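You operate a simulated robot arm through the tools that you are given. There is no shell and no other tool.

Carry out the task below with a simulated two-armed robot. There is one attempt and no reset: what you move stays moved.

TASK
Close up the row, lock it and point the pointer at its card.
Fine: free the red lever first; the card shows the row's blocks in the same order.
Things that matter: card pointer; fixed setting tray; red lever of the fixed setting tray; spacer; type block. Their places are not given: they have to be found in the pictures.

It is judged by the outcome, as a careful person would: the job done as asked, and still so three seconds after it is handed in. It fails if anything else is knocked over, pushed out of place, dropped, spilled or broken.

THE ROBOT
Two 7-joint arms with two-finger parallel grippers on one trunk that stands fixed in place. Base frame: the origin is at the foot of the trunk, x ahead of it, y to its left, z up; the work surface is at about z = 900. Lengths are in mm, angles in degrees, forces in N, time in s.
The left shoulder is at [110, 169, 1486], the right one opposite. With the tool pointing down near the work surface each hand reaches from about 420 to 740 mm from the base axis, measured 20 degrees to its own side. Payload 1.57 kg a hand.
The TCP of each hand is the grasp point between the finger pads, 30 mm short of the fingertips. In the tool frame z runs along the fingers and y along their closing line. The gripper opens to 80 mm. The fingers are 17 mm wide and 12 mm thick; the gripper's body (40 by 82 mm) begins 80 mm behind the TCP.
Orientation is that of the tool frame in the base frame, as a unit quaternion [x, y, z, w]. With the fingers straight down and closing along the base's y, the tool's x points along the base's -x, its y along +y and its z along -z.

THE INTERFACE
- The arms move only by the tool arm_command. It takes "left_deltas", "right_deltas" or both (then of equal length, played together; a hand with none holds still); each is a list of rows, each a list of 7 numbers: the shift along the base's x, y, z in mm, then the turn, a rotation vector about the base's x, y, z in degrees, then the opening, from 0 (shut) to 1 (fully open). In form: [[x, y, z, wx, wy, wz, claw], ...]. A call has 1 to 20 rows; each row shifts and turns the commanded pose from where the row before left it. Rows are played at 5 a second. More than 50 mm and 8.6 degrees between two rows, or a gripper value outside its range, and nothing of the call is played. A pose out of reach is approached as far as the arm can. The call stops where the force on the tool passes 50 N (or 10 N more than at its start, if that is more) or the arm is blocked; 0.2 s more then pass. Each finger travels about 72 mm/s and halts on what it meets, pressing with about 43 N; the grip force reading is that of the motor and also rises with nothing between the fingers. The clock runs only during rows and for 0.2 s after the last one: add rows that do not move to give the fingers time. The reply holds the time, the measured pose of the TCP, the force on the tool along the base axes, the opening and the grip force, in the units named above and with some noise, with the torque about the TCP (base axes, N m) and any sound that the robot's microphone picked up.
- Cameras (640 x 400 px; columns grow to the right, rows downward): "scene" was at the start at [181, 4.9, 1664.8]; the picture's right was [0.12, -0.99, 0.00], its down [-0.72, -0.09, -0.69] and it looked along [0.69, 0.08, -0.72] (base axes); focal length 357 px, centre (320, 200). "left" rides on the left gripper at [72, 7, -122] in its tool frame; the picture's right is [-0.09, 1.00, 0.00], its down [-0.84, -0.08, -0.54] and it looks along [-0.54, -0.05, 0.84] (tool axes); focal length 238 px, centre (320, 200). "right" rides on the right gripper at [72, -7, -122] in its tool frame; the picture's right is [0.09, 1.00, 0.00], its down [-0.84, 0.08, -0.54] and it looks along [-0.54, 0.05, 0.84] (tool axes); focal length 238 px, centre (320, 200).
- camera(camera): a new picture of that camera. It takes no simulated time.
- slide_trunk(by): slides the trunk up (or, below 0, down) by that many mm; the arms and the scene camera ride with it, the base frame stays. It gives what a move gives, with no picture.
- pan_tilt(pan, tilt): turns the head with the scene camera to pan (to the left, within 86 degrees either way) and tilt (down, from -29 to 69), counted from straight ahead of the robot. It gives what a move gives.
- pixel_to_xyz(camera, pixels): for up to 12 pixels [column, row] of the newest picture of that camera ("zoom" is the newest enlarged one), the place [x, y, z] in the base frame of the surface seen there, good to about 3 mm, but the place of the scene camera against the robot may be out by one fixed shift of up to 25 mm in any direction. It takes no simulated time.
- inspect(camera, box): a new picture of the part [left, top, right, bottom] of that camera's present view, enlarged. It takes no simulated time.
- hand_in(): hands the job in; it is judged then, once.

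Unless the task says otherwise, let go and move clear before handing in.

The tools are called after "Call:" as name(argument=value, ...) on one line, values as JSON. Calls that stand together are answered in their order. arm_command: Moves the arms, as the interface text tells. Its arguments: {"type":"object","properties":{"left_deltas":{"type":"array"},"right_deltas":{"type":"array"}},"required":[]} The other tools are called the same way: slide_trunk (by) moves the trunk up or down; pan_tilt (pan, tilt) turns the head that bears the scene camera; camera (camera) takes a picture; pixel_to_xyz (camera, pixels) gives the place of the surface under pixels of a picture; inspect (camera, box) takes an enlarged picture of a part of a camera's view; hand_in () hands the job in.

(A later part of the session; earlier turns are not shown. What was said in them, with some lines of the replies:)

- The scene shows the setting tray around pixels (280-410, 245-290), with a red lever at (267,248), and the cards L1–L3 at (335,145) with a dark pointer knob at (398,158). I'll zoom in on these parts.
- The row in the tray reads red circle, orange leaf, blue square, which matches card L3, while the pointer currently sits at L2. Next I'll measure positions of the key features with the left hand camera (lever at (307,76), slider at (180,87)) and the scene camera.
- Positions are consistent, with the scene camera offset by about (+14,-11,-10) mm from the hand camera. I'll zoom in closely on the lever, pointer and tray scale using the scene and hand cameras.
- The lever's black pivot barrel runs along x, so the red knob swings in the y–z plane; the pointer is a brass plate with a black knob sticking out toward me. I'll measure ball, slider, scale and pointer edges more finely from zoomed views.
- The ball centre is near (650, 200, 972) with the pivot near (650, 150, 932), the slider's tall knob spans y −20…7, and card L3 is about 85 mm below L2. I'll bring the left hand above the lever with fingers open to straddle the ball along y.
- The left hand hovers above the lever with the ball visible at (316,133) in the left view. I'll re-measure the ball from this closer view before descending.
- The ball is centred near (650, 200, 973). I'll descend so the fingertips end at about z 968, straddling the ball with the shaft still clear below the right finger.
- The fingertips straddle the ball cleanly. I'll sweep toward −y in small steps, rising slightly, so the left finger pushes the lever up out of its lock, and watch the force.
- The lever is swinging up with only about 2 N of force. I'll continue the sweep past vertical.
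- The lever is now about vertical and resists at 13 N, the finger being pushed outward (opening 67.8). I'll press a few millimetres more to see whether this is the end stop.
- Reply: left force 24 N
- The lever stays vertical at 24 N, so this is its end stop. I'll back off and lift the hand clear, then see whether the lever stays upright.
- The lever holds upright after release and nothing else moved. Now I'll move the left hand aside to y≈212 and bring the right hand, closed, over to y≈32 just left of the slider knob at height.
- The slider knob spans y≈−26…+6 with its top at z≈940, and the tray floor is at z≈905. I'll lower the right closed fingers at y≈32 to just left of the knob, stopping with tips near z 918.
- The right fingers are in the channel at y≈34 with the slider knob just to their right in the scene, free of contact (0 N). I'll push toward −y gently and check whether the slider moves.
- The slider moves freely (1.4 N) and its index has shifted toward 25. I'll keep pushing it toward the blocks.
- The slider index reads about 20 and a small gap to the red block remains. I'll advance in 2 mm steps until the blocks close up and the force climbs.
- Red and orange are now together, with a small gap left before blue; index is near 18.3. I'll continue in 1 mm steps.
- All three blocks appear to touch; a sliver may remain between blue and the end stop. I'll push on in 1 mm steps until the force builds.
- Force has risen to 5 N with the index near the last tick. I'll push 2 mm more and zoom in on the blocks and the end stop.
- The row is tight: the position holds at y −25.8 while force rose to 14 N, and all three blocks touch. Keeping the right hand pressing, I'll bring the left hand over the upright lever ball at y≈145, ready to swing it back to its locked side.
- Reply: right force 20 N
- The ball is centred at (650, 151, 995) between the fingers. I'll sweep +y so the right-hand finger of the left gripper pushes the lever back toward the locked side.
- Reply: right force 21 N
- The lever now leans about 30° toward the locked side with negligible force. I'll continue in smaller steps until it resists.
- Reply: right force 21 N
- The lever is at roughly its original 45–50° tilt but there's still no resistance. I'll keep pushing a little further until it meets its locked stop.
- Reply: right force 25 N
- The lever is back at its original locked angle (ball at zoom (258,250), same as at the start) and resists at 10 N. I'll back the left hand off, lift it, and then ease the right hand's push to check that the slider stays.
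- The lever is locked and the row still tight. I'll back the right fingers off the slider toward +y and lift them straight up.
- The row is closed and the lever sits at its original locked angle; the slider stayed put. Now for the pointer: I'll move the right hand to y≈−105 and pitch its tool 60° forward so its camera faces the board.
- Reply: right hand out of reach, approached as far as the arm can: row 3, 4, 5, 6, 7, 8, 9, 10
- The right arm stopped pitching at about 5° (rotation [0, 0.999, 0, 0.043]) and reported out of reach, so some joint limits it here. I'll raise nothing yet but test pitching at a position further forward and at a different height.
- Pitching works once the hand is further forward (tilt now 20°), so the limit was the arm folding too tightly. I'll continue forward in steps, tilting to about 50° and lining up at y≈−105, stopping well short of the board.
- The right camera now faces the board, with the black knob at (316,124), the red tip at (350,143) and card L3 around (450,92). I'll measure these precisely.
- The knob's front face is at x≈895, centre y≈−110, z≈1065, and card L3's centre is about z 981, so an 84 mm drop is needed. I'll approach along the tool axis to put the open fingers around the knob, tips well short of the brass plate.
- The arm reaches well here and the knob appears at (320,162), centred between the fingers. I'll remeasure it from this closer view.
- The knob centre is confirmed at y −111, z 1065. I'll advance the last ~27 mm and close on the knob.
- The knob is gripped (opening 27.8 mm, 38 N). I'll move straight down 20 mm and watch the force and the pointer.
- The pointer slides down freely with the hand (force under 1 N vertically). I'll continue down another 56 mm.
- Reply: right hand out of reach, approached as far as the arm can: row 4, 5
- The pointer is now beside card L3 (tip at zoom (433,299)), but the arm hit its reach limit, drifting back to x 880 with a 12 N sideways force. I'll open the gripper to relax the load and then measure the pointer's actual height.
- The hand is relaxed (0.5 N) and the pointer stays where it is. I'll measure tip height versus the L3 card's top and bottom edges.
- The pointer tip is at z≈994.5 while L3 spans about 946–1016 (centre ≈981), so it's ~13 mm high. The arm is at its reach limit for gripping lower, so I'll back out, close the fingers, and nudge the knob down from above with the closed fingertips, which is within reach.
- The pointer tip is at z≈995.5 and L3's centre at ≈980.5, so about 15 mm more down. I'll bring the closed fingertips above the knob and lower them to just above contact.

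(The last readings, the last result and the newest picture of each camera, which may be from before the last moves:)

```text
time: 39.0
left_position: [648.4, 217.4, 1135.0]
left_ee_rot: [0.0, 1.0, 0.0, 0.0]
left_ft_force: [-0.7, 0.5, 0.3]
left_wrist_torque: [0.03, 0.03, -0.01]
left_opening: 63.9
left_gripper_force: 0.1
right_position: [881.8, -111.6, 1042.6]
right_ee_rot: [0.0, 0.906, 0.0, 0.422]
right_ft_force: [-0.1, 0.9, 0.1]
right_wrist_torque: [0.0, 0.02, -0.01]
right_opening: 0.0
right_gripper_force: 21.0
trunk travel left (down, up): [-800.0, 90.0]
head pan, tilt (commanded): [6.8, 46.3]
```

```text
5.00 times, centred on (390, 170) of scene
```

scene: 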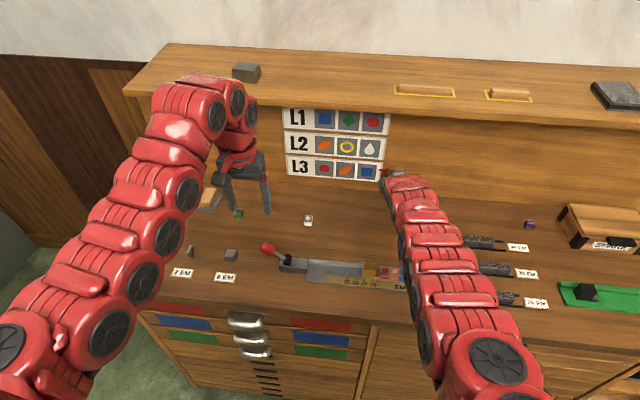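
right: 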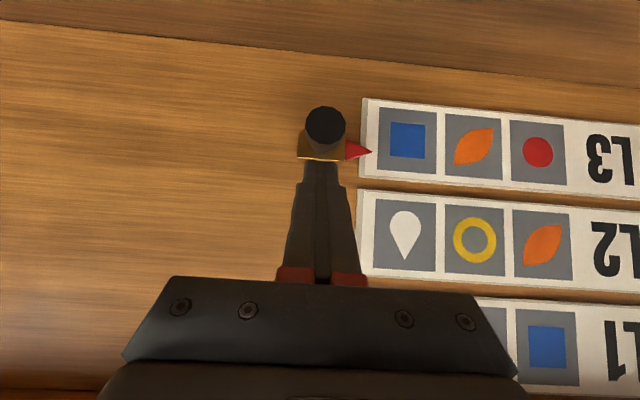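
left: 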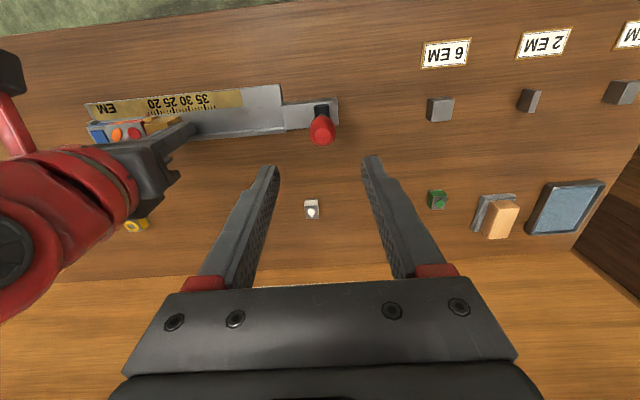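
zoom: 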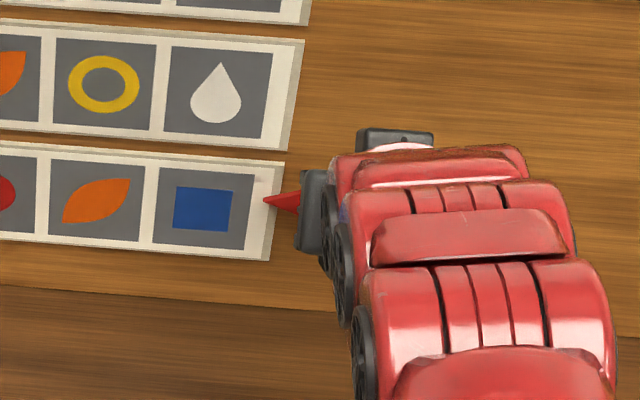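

The fingertips hover just above the knob. I'll lower in 3 mm steps and check the pointer after each batch.

Call:
arm_command(right_deltas=[[0, 0, -3, 0, 0, 0, 0], [0, 0, -3, 0, 0, 0, 0], [0, 0, -3, 0, 0, 0, 0], [0, 0, -3, 0, 0, 0, 0], [0, 0, -3, 0, 0, 0, 0]])

Call:
camera(camera="right")

Call:
pixel_to_xyz(camera="right", pixels=[[362, 153], [325, 130], [325, 145], [365, 102], [362, 185], [360, 195], [352, 153]])

Call:
inspect(camera="right", box=[280, 90, 400, 190])

```text
time: 40.2
left_position: [649.3, 216.8, 1135.0]
left_ee_rot: [0.0, 1.0, 0.001, 0.0]
left_ft_force: [0.0, 0.2, -0.3]
left_wrist_torque: [0.0, 0.0, 0.0]
left_opening: 64.1
left_gripper_force: 0.1
right_position: [882.7, -110.7, 1027.8]
right_ee_rot: [0.0, 0.906, 0.0, 0.422]
right_ft_force: [-0.8, -0.3, 0.5]
right_wrist_torque: [0.0, -0.03, 0.0]
right_opening: 0.0
right_gripper_force: 21.8
trunk travel left (down, up): [-800.0, 90.0]
head pan, tilt (commanded): [6.8, 46.3]
```

```text
taken
```

right: 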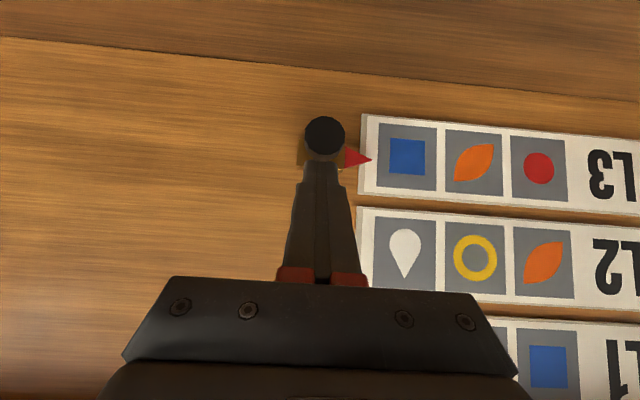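

```text
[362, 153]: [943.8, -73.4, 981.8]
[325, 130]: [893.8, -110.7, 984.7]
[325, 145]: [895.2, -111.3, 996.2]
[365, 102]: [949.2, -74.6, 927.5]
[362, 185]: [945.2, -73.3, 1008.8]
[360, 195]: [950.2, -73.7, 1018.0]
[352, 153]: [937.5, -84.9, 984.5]
```

```text
4.00 times, centred on (340, 140) of right
```

zoom: 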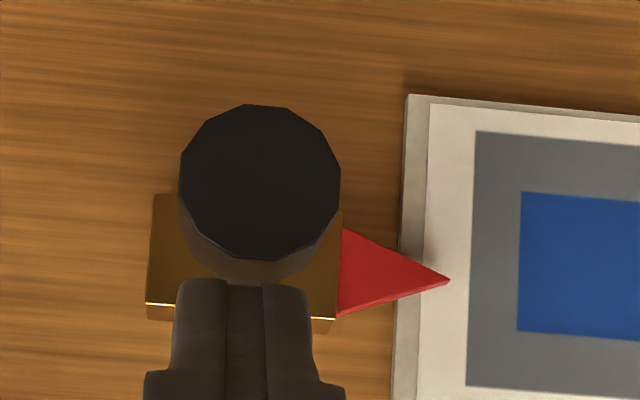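

The fingers now touch the knob's top. I'll measure the tip precisely at (370,160) and the knob centre at (325,135).

Call:
pixel_to_xyz(camera="right", pixels=[[370, 160], [368, 160], [355, 160], [325, 135], [325, 119], [325, 150], [363, 116], [359, 190], [360, 205]])

```text
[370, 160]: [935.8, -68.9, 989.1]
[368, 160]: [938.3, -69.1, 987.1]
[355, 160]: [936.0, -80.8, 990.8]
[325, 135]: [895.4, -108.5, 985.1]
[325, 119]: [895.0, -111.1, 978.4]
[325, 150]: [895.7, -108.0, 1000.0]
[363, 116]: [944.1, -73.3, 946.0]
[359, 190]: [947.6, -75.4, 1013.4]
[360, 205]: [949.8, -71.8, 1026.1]
```

The tip is at z≈988.5, having moved down about 7 mm. I'll lower another 8 mm.

Call:
arm_command(right_deltas=[[0, 0, -2, 0, 0, 0, 0], [0, 0, -2, 0, 0, 0, 0], [0, 0, -2, 0, 0, 0, 0], [0, 0, -2, 0, 0, 0, 0], [0, 0, 0, 0, 0, 0, 0]])

Call:
camera(camera="right")

Call:
inspect(camera="right", box=[280, 90, 440, 190])

Call:
pixel_to_xyz(camera="zoom", pixels=[[361, 292], [350, 292], [280, 292], [180, 200], [330, 100], [320, 400]])

```text
time: 41.4
left_position: [650.1, 218.0, 1133.9]
left_ee_rot: [0.0, 1.0, 0.0, 0.0]
left_ft_force: [0.2, -0.3, 0.3]
left_wrist_torque: [0.01, 0.01, -0.01]
left_opening: 64.2
left_gripper_force: 0.2
right_position: [884.1, -111.8, 1019.6]
right_ee_rot: [-0.001, 0.906, 0.001, 0.423]
right_ft_force: [0.6, 0.6, 1.6]
right_wrist_torque: [0.01, -0.02, 0.0]
right_opening: 0.1
right_gripper_force: 20.9
trunk travel left (down, up): [-800.0, 90.0]
head pan, tilt (commanded): [6.8, 46.3]
```

```text
taken
```

right: 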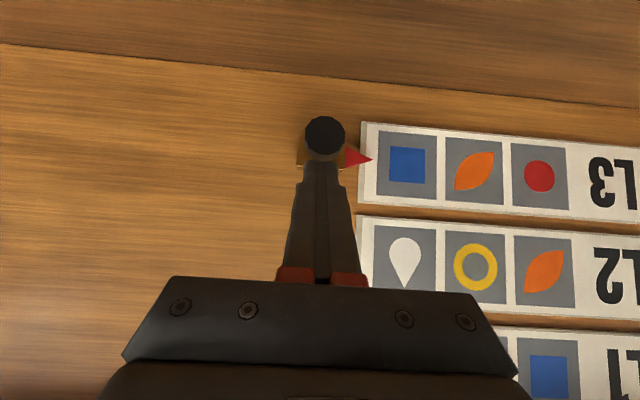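

```text
4.00 times, centred on (360, 140) of right
```

zoom: 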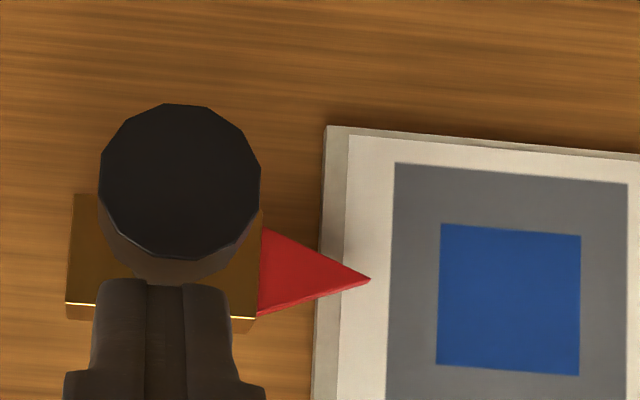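

```text
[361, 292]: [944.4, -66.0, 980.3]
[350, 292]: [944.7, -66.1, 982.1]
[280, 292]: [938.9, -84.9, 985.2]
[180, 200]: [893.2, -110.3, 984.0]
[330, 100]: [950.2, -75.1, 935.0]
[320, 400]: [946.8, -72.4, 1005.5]
```

The tip now looks close to the card's mid-height. I'll measure the tip pixel (366,279) and the card edges exactly.

Call:
pixel_to_xyz(camera="zoom", pixels=[[366, 279], [360, 279], [300, 275], [180, 180], [180, 110], [340, 130], [75, 303], [340, 390]])

Call:
pixel_to_xyz(camera="right", pixels=[[361, 124], [360, 203], [358, 216], [356, 308], [370, 160], [365, 160], [400, 128], [398, 206], [525, 137], [525, 217]])

```text
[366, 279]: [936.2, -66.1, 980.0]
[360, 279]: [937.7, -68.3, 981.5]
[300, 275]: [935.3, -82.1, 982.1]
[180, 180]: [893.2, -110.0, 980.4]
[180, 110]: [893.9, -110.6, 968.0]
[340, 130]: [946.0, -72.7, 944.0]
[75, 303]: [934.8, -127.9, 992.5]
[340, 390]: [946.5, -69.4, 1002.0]
```

```text
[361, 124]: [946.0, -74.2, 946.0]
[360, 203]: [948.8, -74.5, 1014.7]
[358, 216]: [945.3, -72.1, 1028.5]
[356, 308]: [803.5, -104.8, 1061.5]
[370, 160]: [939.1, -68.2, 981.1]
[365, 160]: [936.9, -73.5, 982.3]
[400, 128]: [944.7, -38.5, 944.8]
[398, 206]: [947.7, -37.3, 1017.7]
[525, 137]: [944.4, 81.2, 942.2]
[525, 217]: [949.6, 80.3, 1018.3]
```

The tip is at z≈980.5, matching L3's centre (945–1016). I'll lift the fingers off the knob, back away from the board, and retrace to a clear pose.

Call:
arm_command(right_deltas=[[0, 0, 8, 0, 0, 0, 0], [0, 0, 12, 0, 0, 0, 0], [-25, 0, 10, 0, 0, 0, 0], [-25, 0, 25, 0, 0, 0, 0], [-25, 0, 35, 0, 0, 0, 0], [-5, 0, 40, 0, 0, 0, 0]])

Call:
camera(camera="right")

Call:
inspect(camera="scene", box=[270, 95, 430, 195])

```text
time: 42.8
left_position: [650.1, 217.5, 1135.2]
left_ee_rot: [0.0, 1.0, 0.0, 0.0]
left_ft_force: [0.2, 0.4, -0.4]
left_wrist_torque: [-0.03, -0.02, -0.01]
left_opening: 64.1
left_gripper_force: 0.0
right_position: [801.7, -110.8, 1149.7]
right_ee_rot: [0.0, 0.907, 0.0, 0.421]
right_ft_force: [-0.8, 0.0, -0.3]
right_wrist_torque: [-0.01, 0.0, 0.01]
right_opening: 0.0
right_gripper_force: 21.6
trunk travel left (down, up): [-800.0, 90.0]
head pan, tilt (commanded): [6.8, 46.3]
```

```text
taken
```

right: 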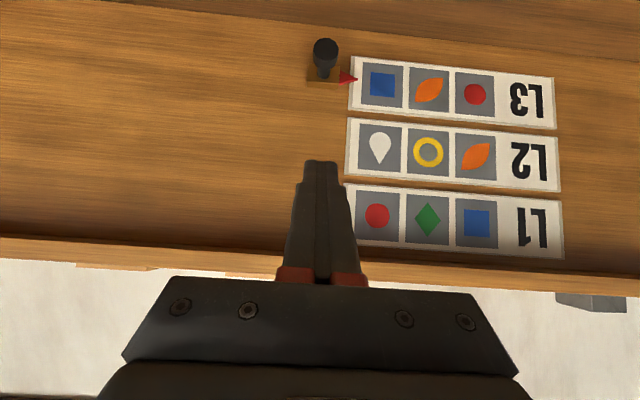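

```text
4.00 times, centred on (350, 145) of scene
```

zoom: 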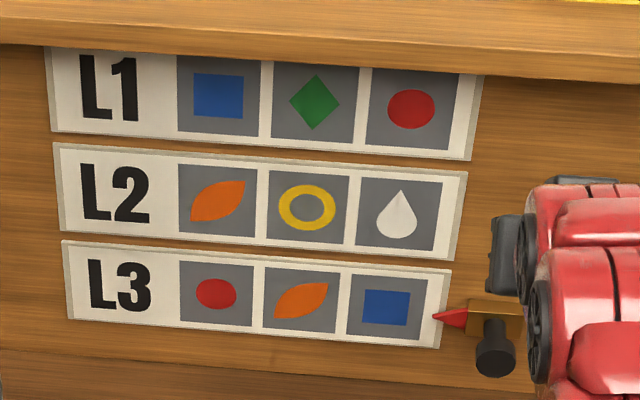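

The pointer sits at L3 in both views. I'll double-check its height from the hand camera now that the fingers are clear, and recheck the tray from the scene camera.

Call:
inspect(camera="right", box=[300, 30, 420, 105])

Call:
pixel_to_xyz(camera="right", pixels=[[356, 79], [352, 79], [343, 78], [325, 48], [352, 58], [350, 117], [349, 122], [347, 179]])

Call:
inspect(camera="scene", box=[334, 250, 424, 305])

Call:
camera(camera="scene")

Call:
camera(camera="left")

```text
5.33 times, centred on (360, 68) of right
```

zoom: 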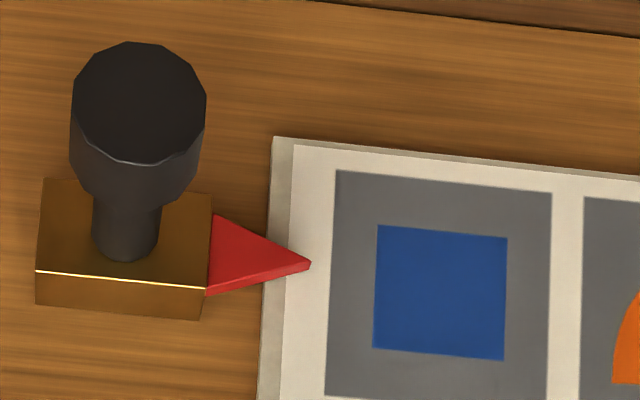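

```text
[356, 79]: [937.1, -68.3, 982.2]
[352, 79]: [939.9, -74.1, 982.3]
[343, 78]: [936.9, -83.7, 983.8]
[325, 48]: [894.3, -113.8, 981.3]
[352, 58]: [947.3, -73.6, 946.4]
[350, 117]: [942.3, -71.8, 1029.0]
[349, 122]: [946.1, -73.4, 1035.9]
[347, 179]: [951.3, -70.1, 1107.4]
```

```text
7.11 times, centred on (379, 278) of scene
```

zoom: 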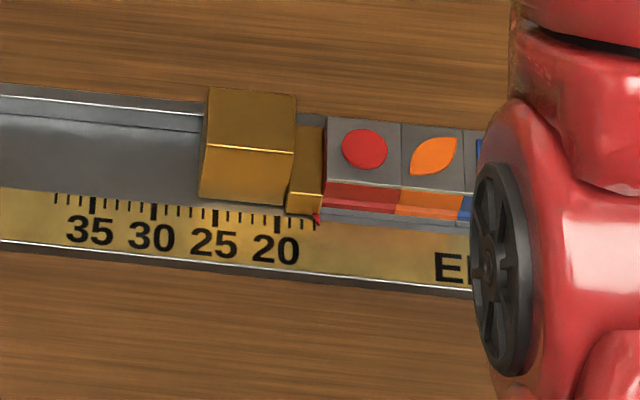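

```text
taken
```

scene: 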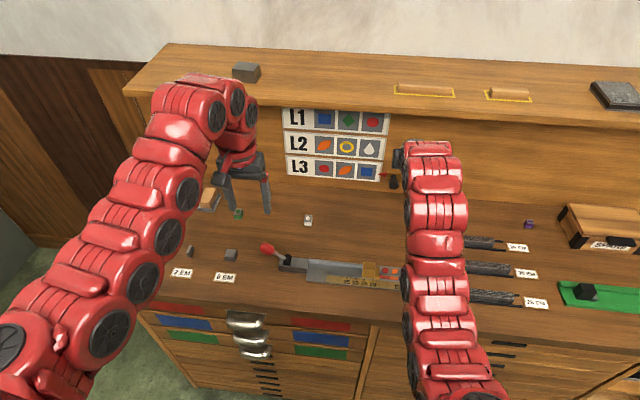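

```text
taken
```

left: 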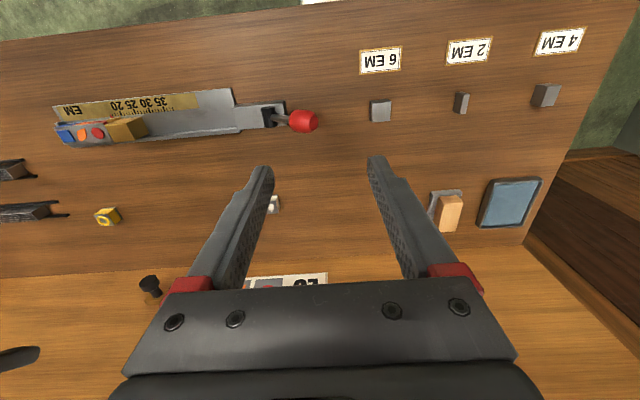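

The pointer tip measures z≈981–982, right at L3's centre. I'll retract the right arm by reversing its path (untilt while moving back), then move it to its starting area so I can inspect the tray.

Call:
arm_command(right_deltas=[[-18, 0, 8, 0, 7.5, 0, 0.2], [-18, 0, 8, 0, 7.5, 0, 0.5], [-18, 0, 8, 0, 7.5, 0, 0.5], [-18, 0, 8, 0, 7.5, 0, 0.5], [0, 0, 5, 0, 7.5, 0, 0.5], [0, 0, 5, 0, 7.5, 0, 0.5], [0, 0, 5, 0, 5, 0, 0.5], [-20, -25, 5, 0, 0, 0, 0.5], [-20, -25, 5, 0, 0, 0, 0.5], [-20, -25, 0, 0, 0, 0, 0.5]])

Call:
camera(camera="right")

Call:
camera(camera="scene")

```text
time: 45.0
left_position: [649.3, 218.5, 1135.8]
left_ee_rot: [-0.001, 1.0, -0.001, 0.001]
left_ft_force: [-0.9, 0.2, -0.4]
left_wrist_torque: [0.04, 0.02, -0.03]
left_opening: 64.0
left_gripper_force: 0.1
right_position: [670.3, -183.6, 1191.3]
right_ee_rot: [-0.001, 1.0, 0.0, 0.0]
right_ft_force: [1.0, -0.5, 0.0]
right_wrist_torque: [-0.01, -0.03, 0.0]
right_opening: 40.1
right_gripper_force: 0.0
right hand out of reach, approached as far as the arm can: row 3, 7
trunk travel left (down, up): [-800.0, 90.0]
head pan, tilt (commanded): [6.8, 46.3]
```

```text
taken
```

right: 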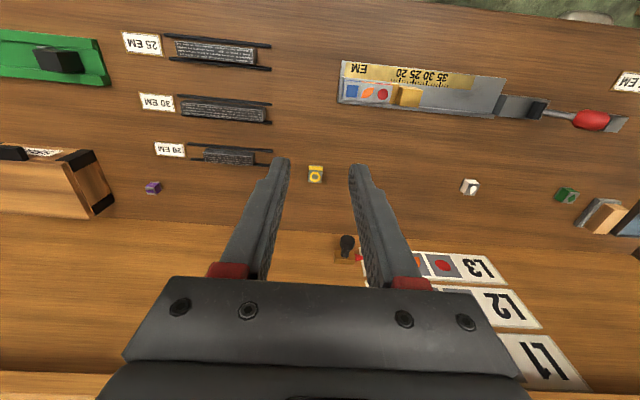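

```text
taken
```

scene: 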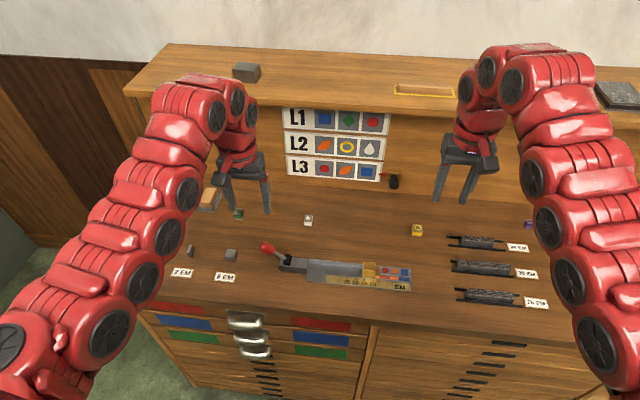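

Both arms are clear and nothing on the bench looks disturbed. I'll zoom in on the row, the lever and the pointer for a final check.

Call:
inspect(camera="scene", box=[340, 252, 420, 302])

Call:
inspect(camera="right", box=[325, 55, 435, 120])

Call:
inspect(camera="scene", box=[270, 95, 430, 195])

Call:
inspect(camera="scene", box=[252, 232, 316, 282])

```text
8.00 times, centred on (380, 277) of scene
```

zoom: 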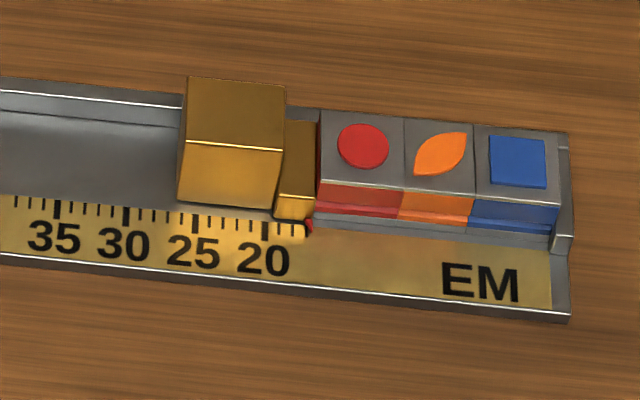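

```text
5.82 times, centred on (380, 88) of right
```

zoom: 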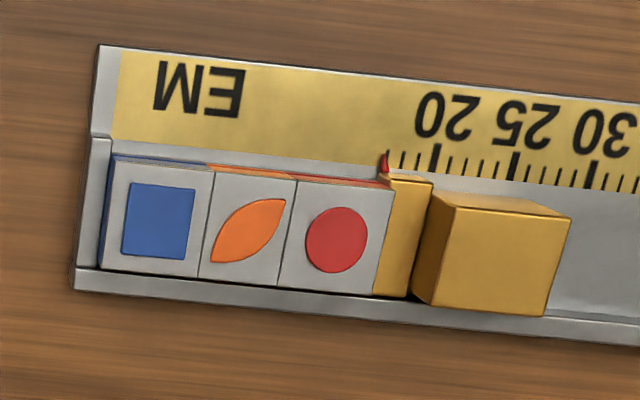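

```text
4.00 times, centred on (350, 145) of scene
```

zoom: 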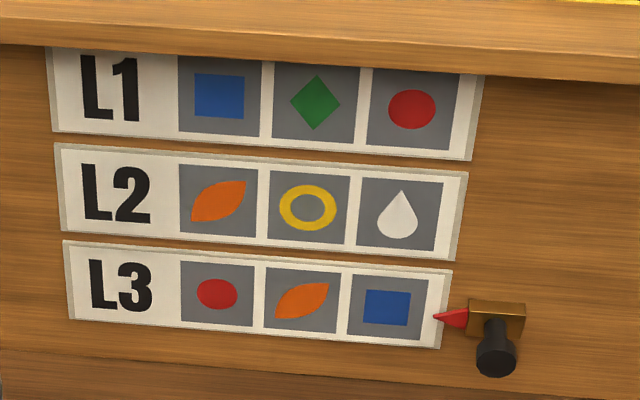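

```text
8.00 times, centred on (284, 257) of scene
```

zoom: 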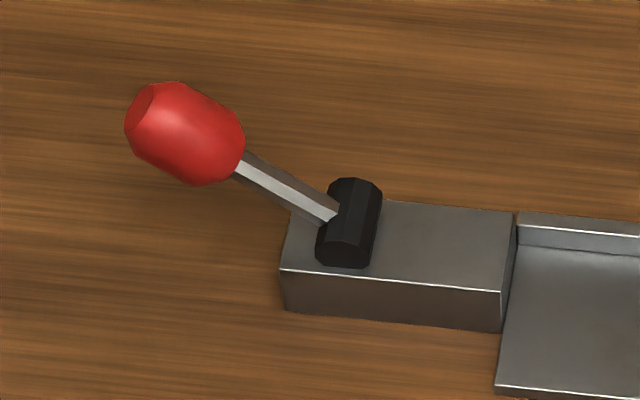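

The final views show the row tight (index just past the last tick, blocks and slider touching), the lever at its original locked angle, and the pointer at L3. I'll raise the left hand a bit further clear and let things settle.

Call:
arm_command(left_deltas=[[0, 0, 40, 0, 0, 0, 0.8], [0, 0, 40, 0, 0, 0, 0.8], [0, 0, 0, 0, 0, 0, 0.8], [0, 0, 0, 0, 0, 0, 0.8], [0, 0, 0, 0, 0, 0, 0.8]], right_deltas=[[0, -30, 10, 0, 0, 0, 0.5], [0, -30, 10, 0, 0, 0, 0.5], [0, -30, 0, 0, 0, 0, 0.5], [0, 0, 0, 0, 0, 0, 0.5], [0, 0, 0, 0, 0, 0, 0.5]])

Call:
camera(camera="scene")

Call:
camera(camera="left")

```text
time: 46.2
left_position: [649.6, 217.9, 1214.8]
left_ee_rot: [0.0, 1.0, 0.0, 0.0]
left_ft_force: [0.0, 0.1, -0.6]
left_wrist_torque: [0.02, -0.01, 0.0]
left_opening: 64.0
left_gripper_force: 0.2
right_position: [671.3, -275.3, 1211.0]
right_ee_rot: [0.0, 1.0, 0.001, 0.0]
right_ft_force: [-0.4, 0.0, 0.1]
right_wrist_torque: [0.0, 0.04, 0.01]
right_opening: 40.1
right_gripper_force: 0.1
trunk travel left (down, up): [-800.0, 90.0]
head pan, tilt (commanded): [6.8, 46.3]
```

```text
taken
```

scene: 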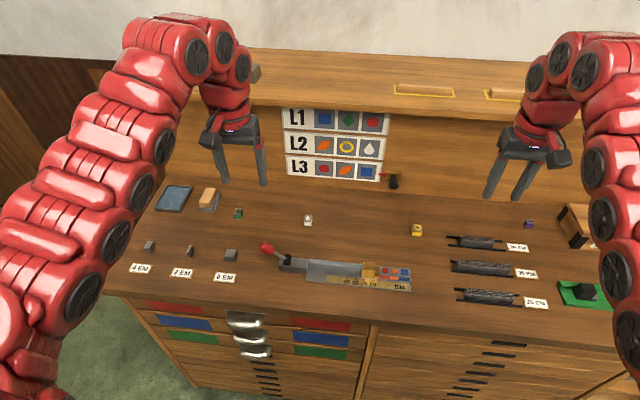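

```text
taken
```

left: 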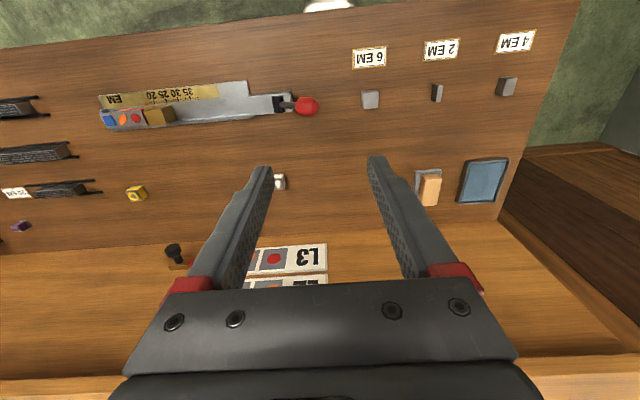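

The scene shows the row closed at (385,272), the red lever locked at (267,248), the pointer at L3 at (390,178), both hands clear and all other items in their original places. I'm handing in.

Call:
hand_in()

```text
The job is handed in.
```

The row is closed up and locked, the pointer is on card L3, and I've handed the job in; the reply gave no verdict.

- **Row:** I freed the red lever and pushed the slider against the blocks. I stopped when the force rose (14–20 N) and nothing moved any further. Red, orange and blue now sit tight together, with the index near 17 EM.
- **Lock:** While the right hand held the slider, I swung the lever back to its starting angle, where it met a firm stop. I did not test the lock by trying to pull the slider back.
- **Pointer:** The row reads red circle, orange leaf, blue square, which is card L3. The pointer tip measures z ≈ 981 mm, at about the card's mid-height. The right arm ran out of reach before the end, so I nudged the knob down the last 15 mm from above.

I used no spacer, because the slider reached the blocks on its own. In the last pictures both hands were clear and nothing else on the bench looked disturbed.
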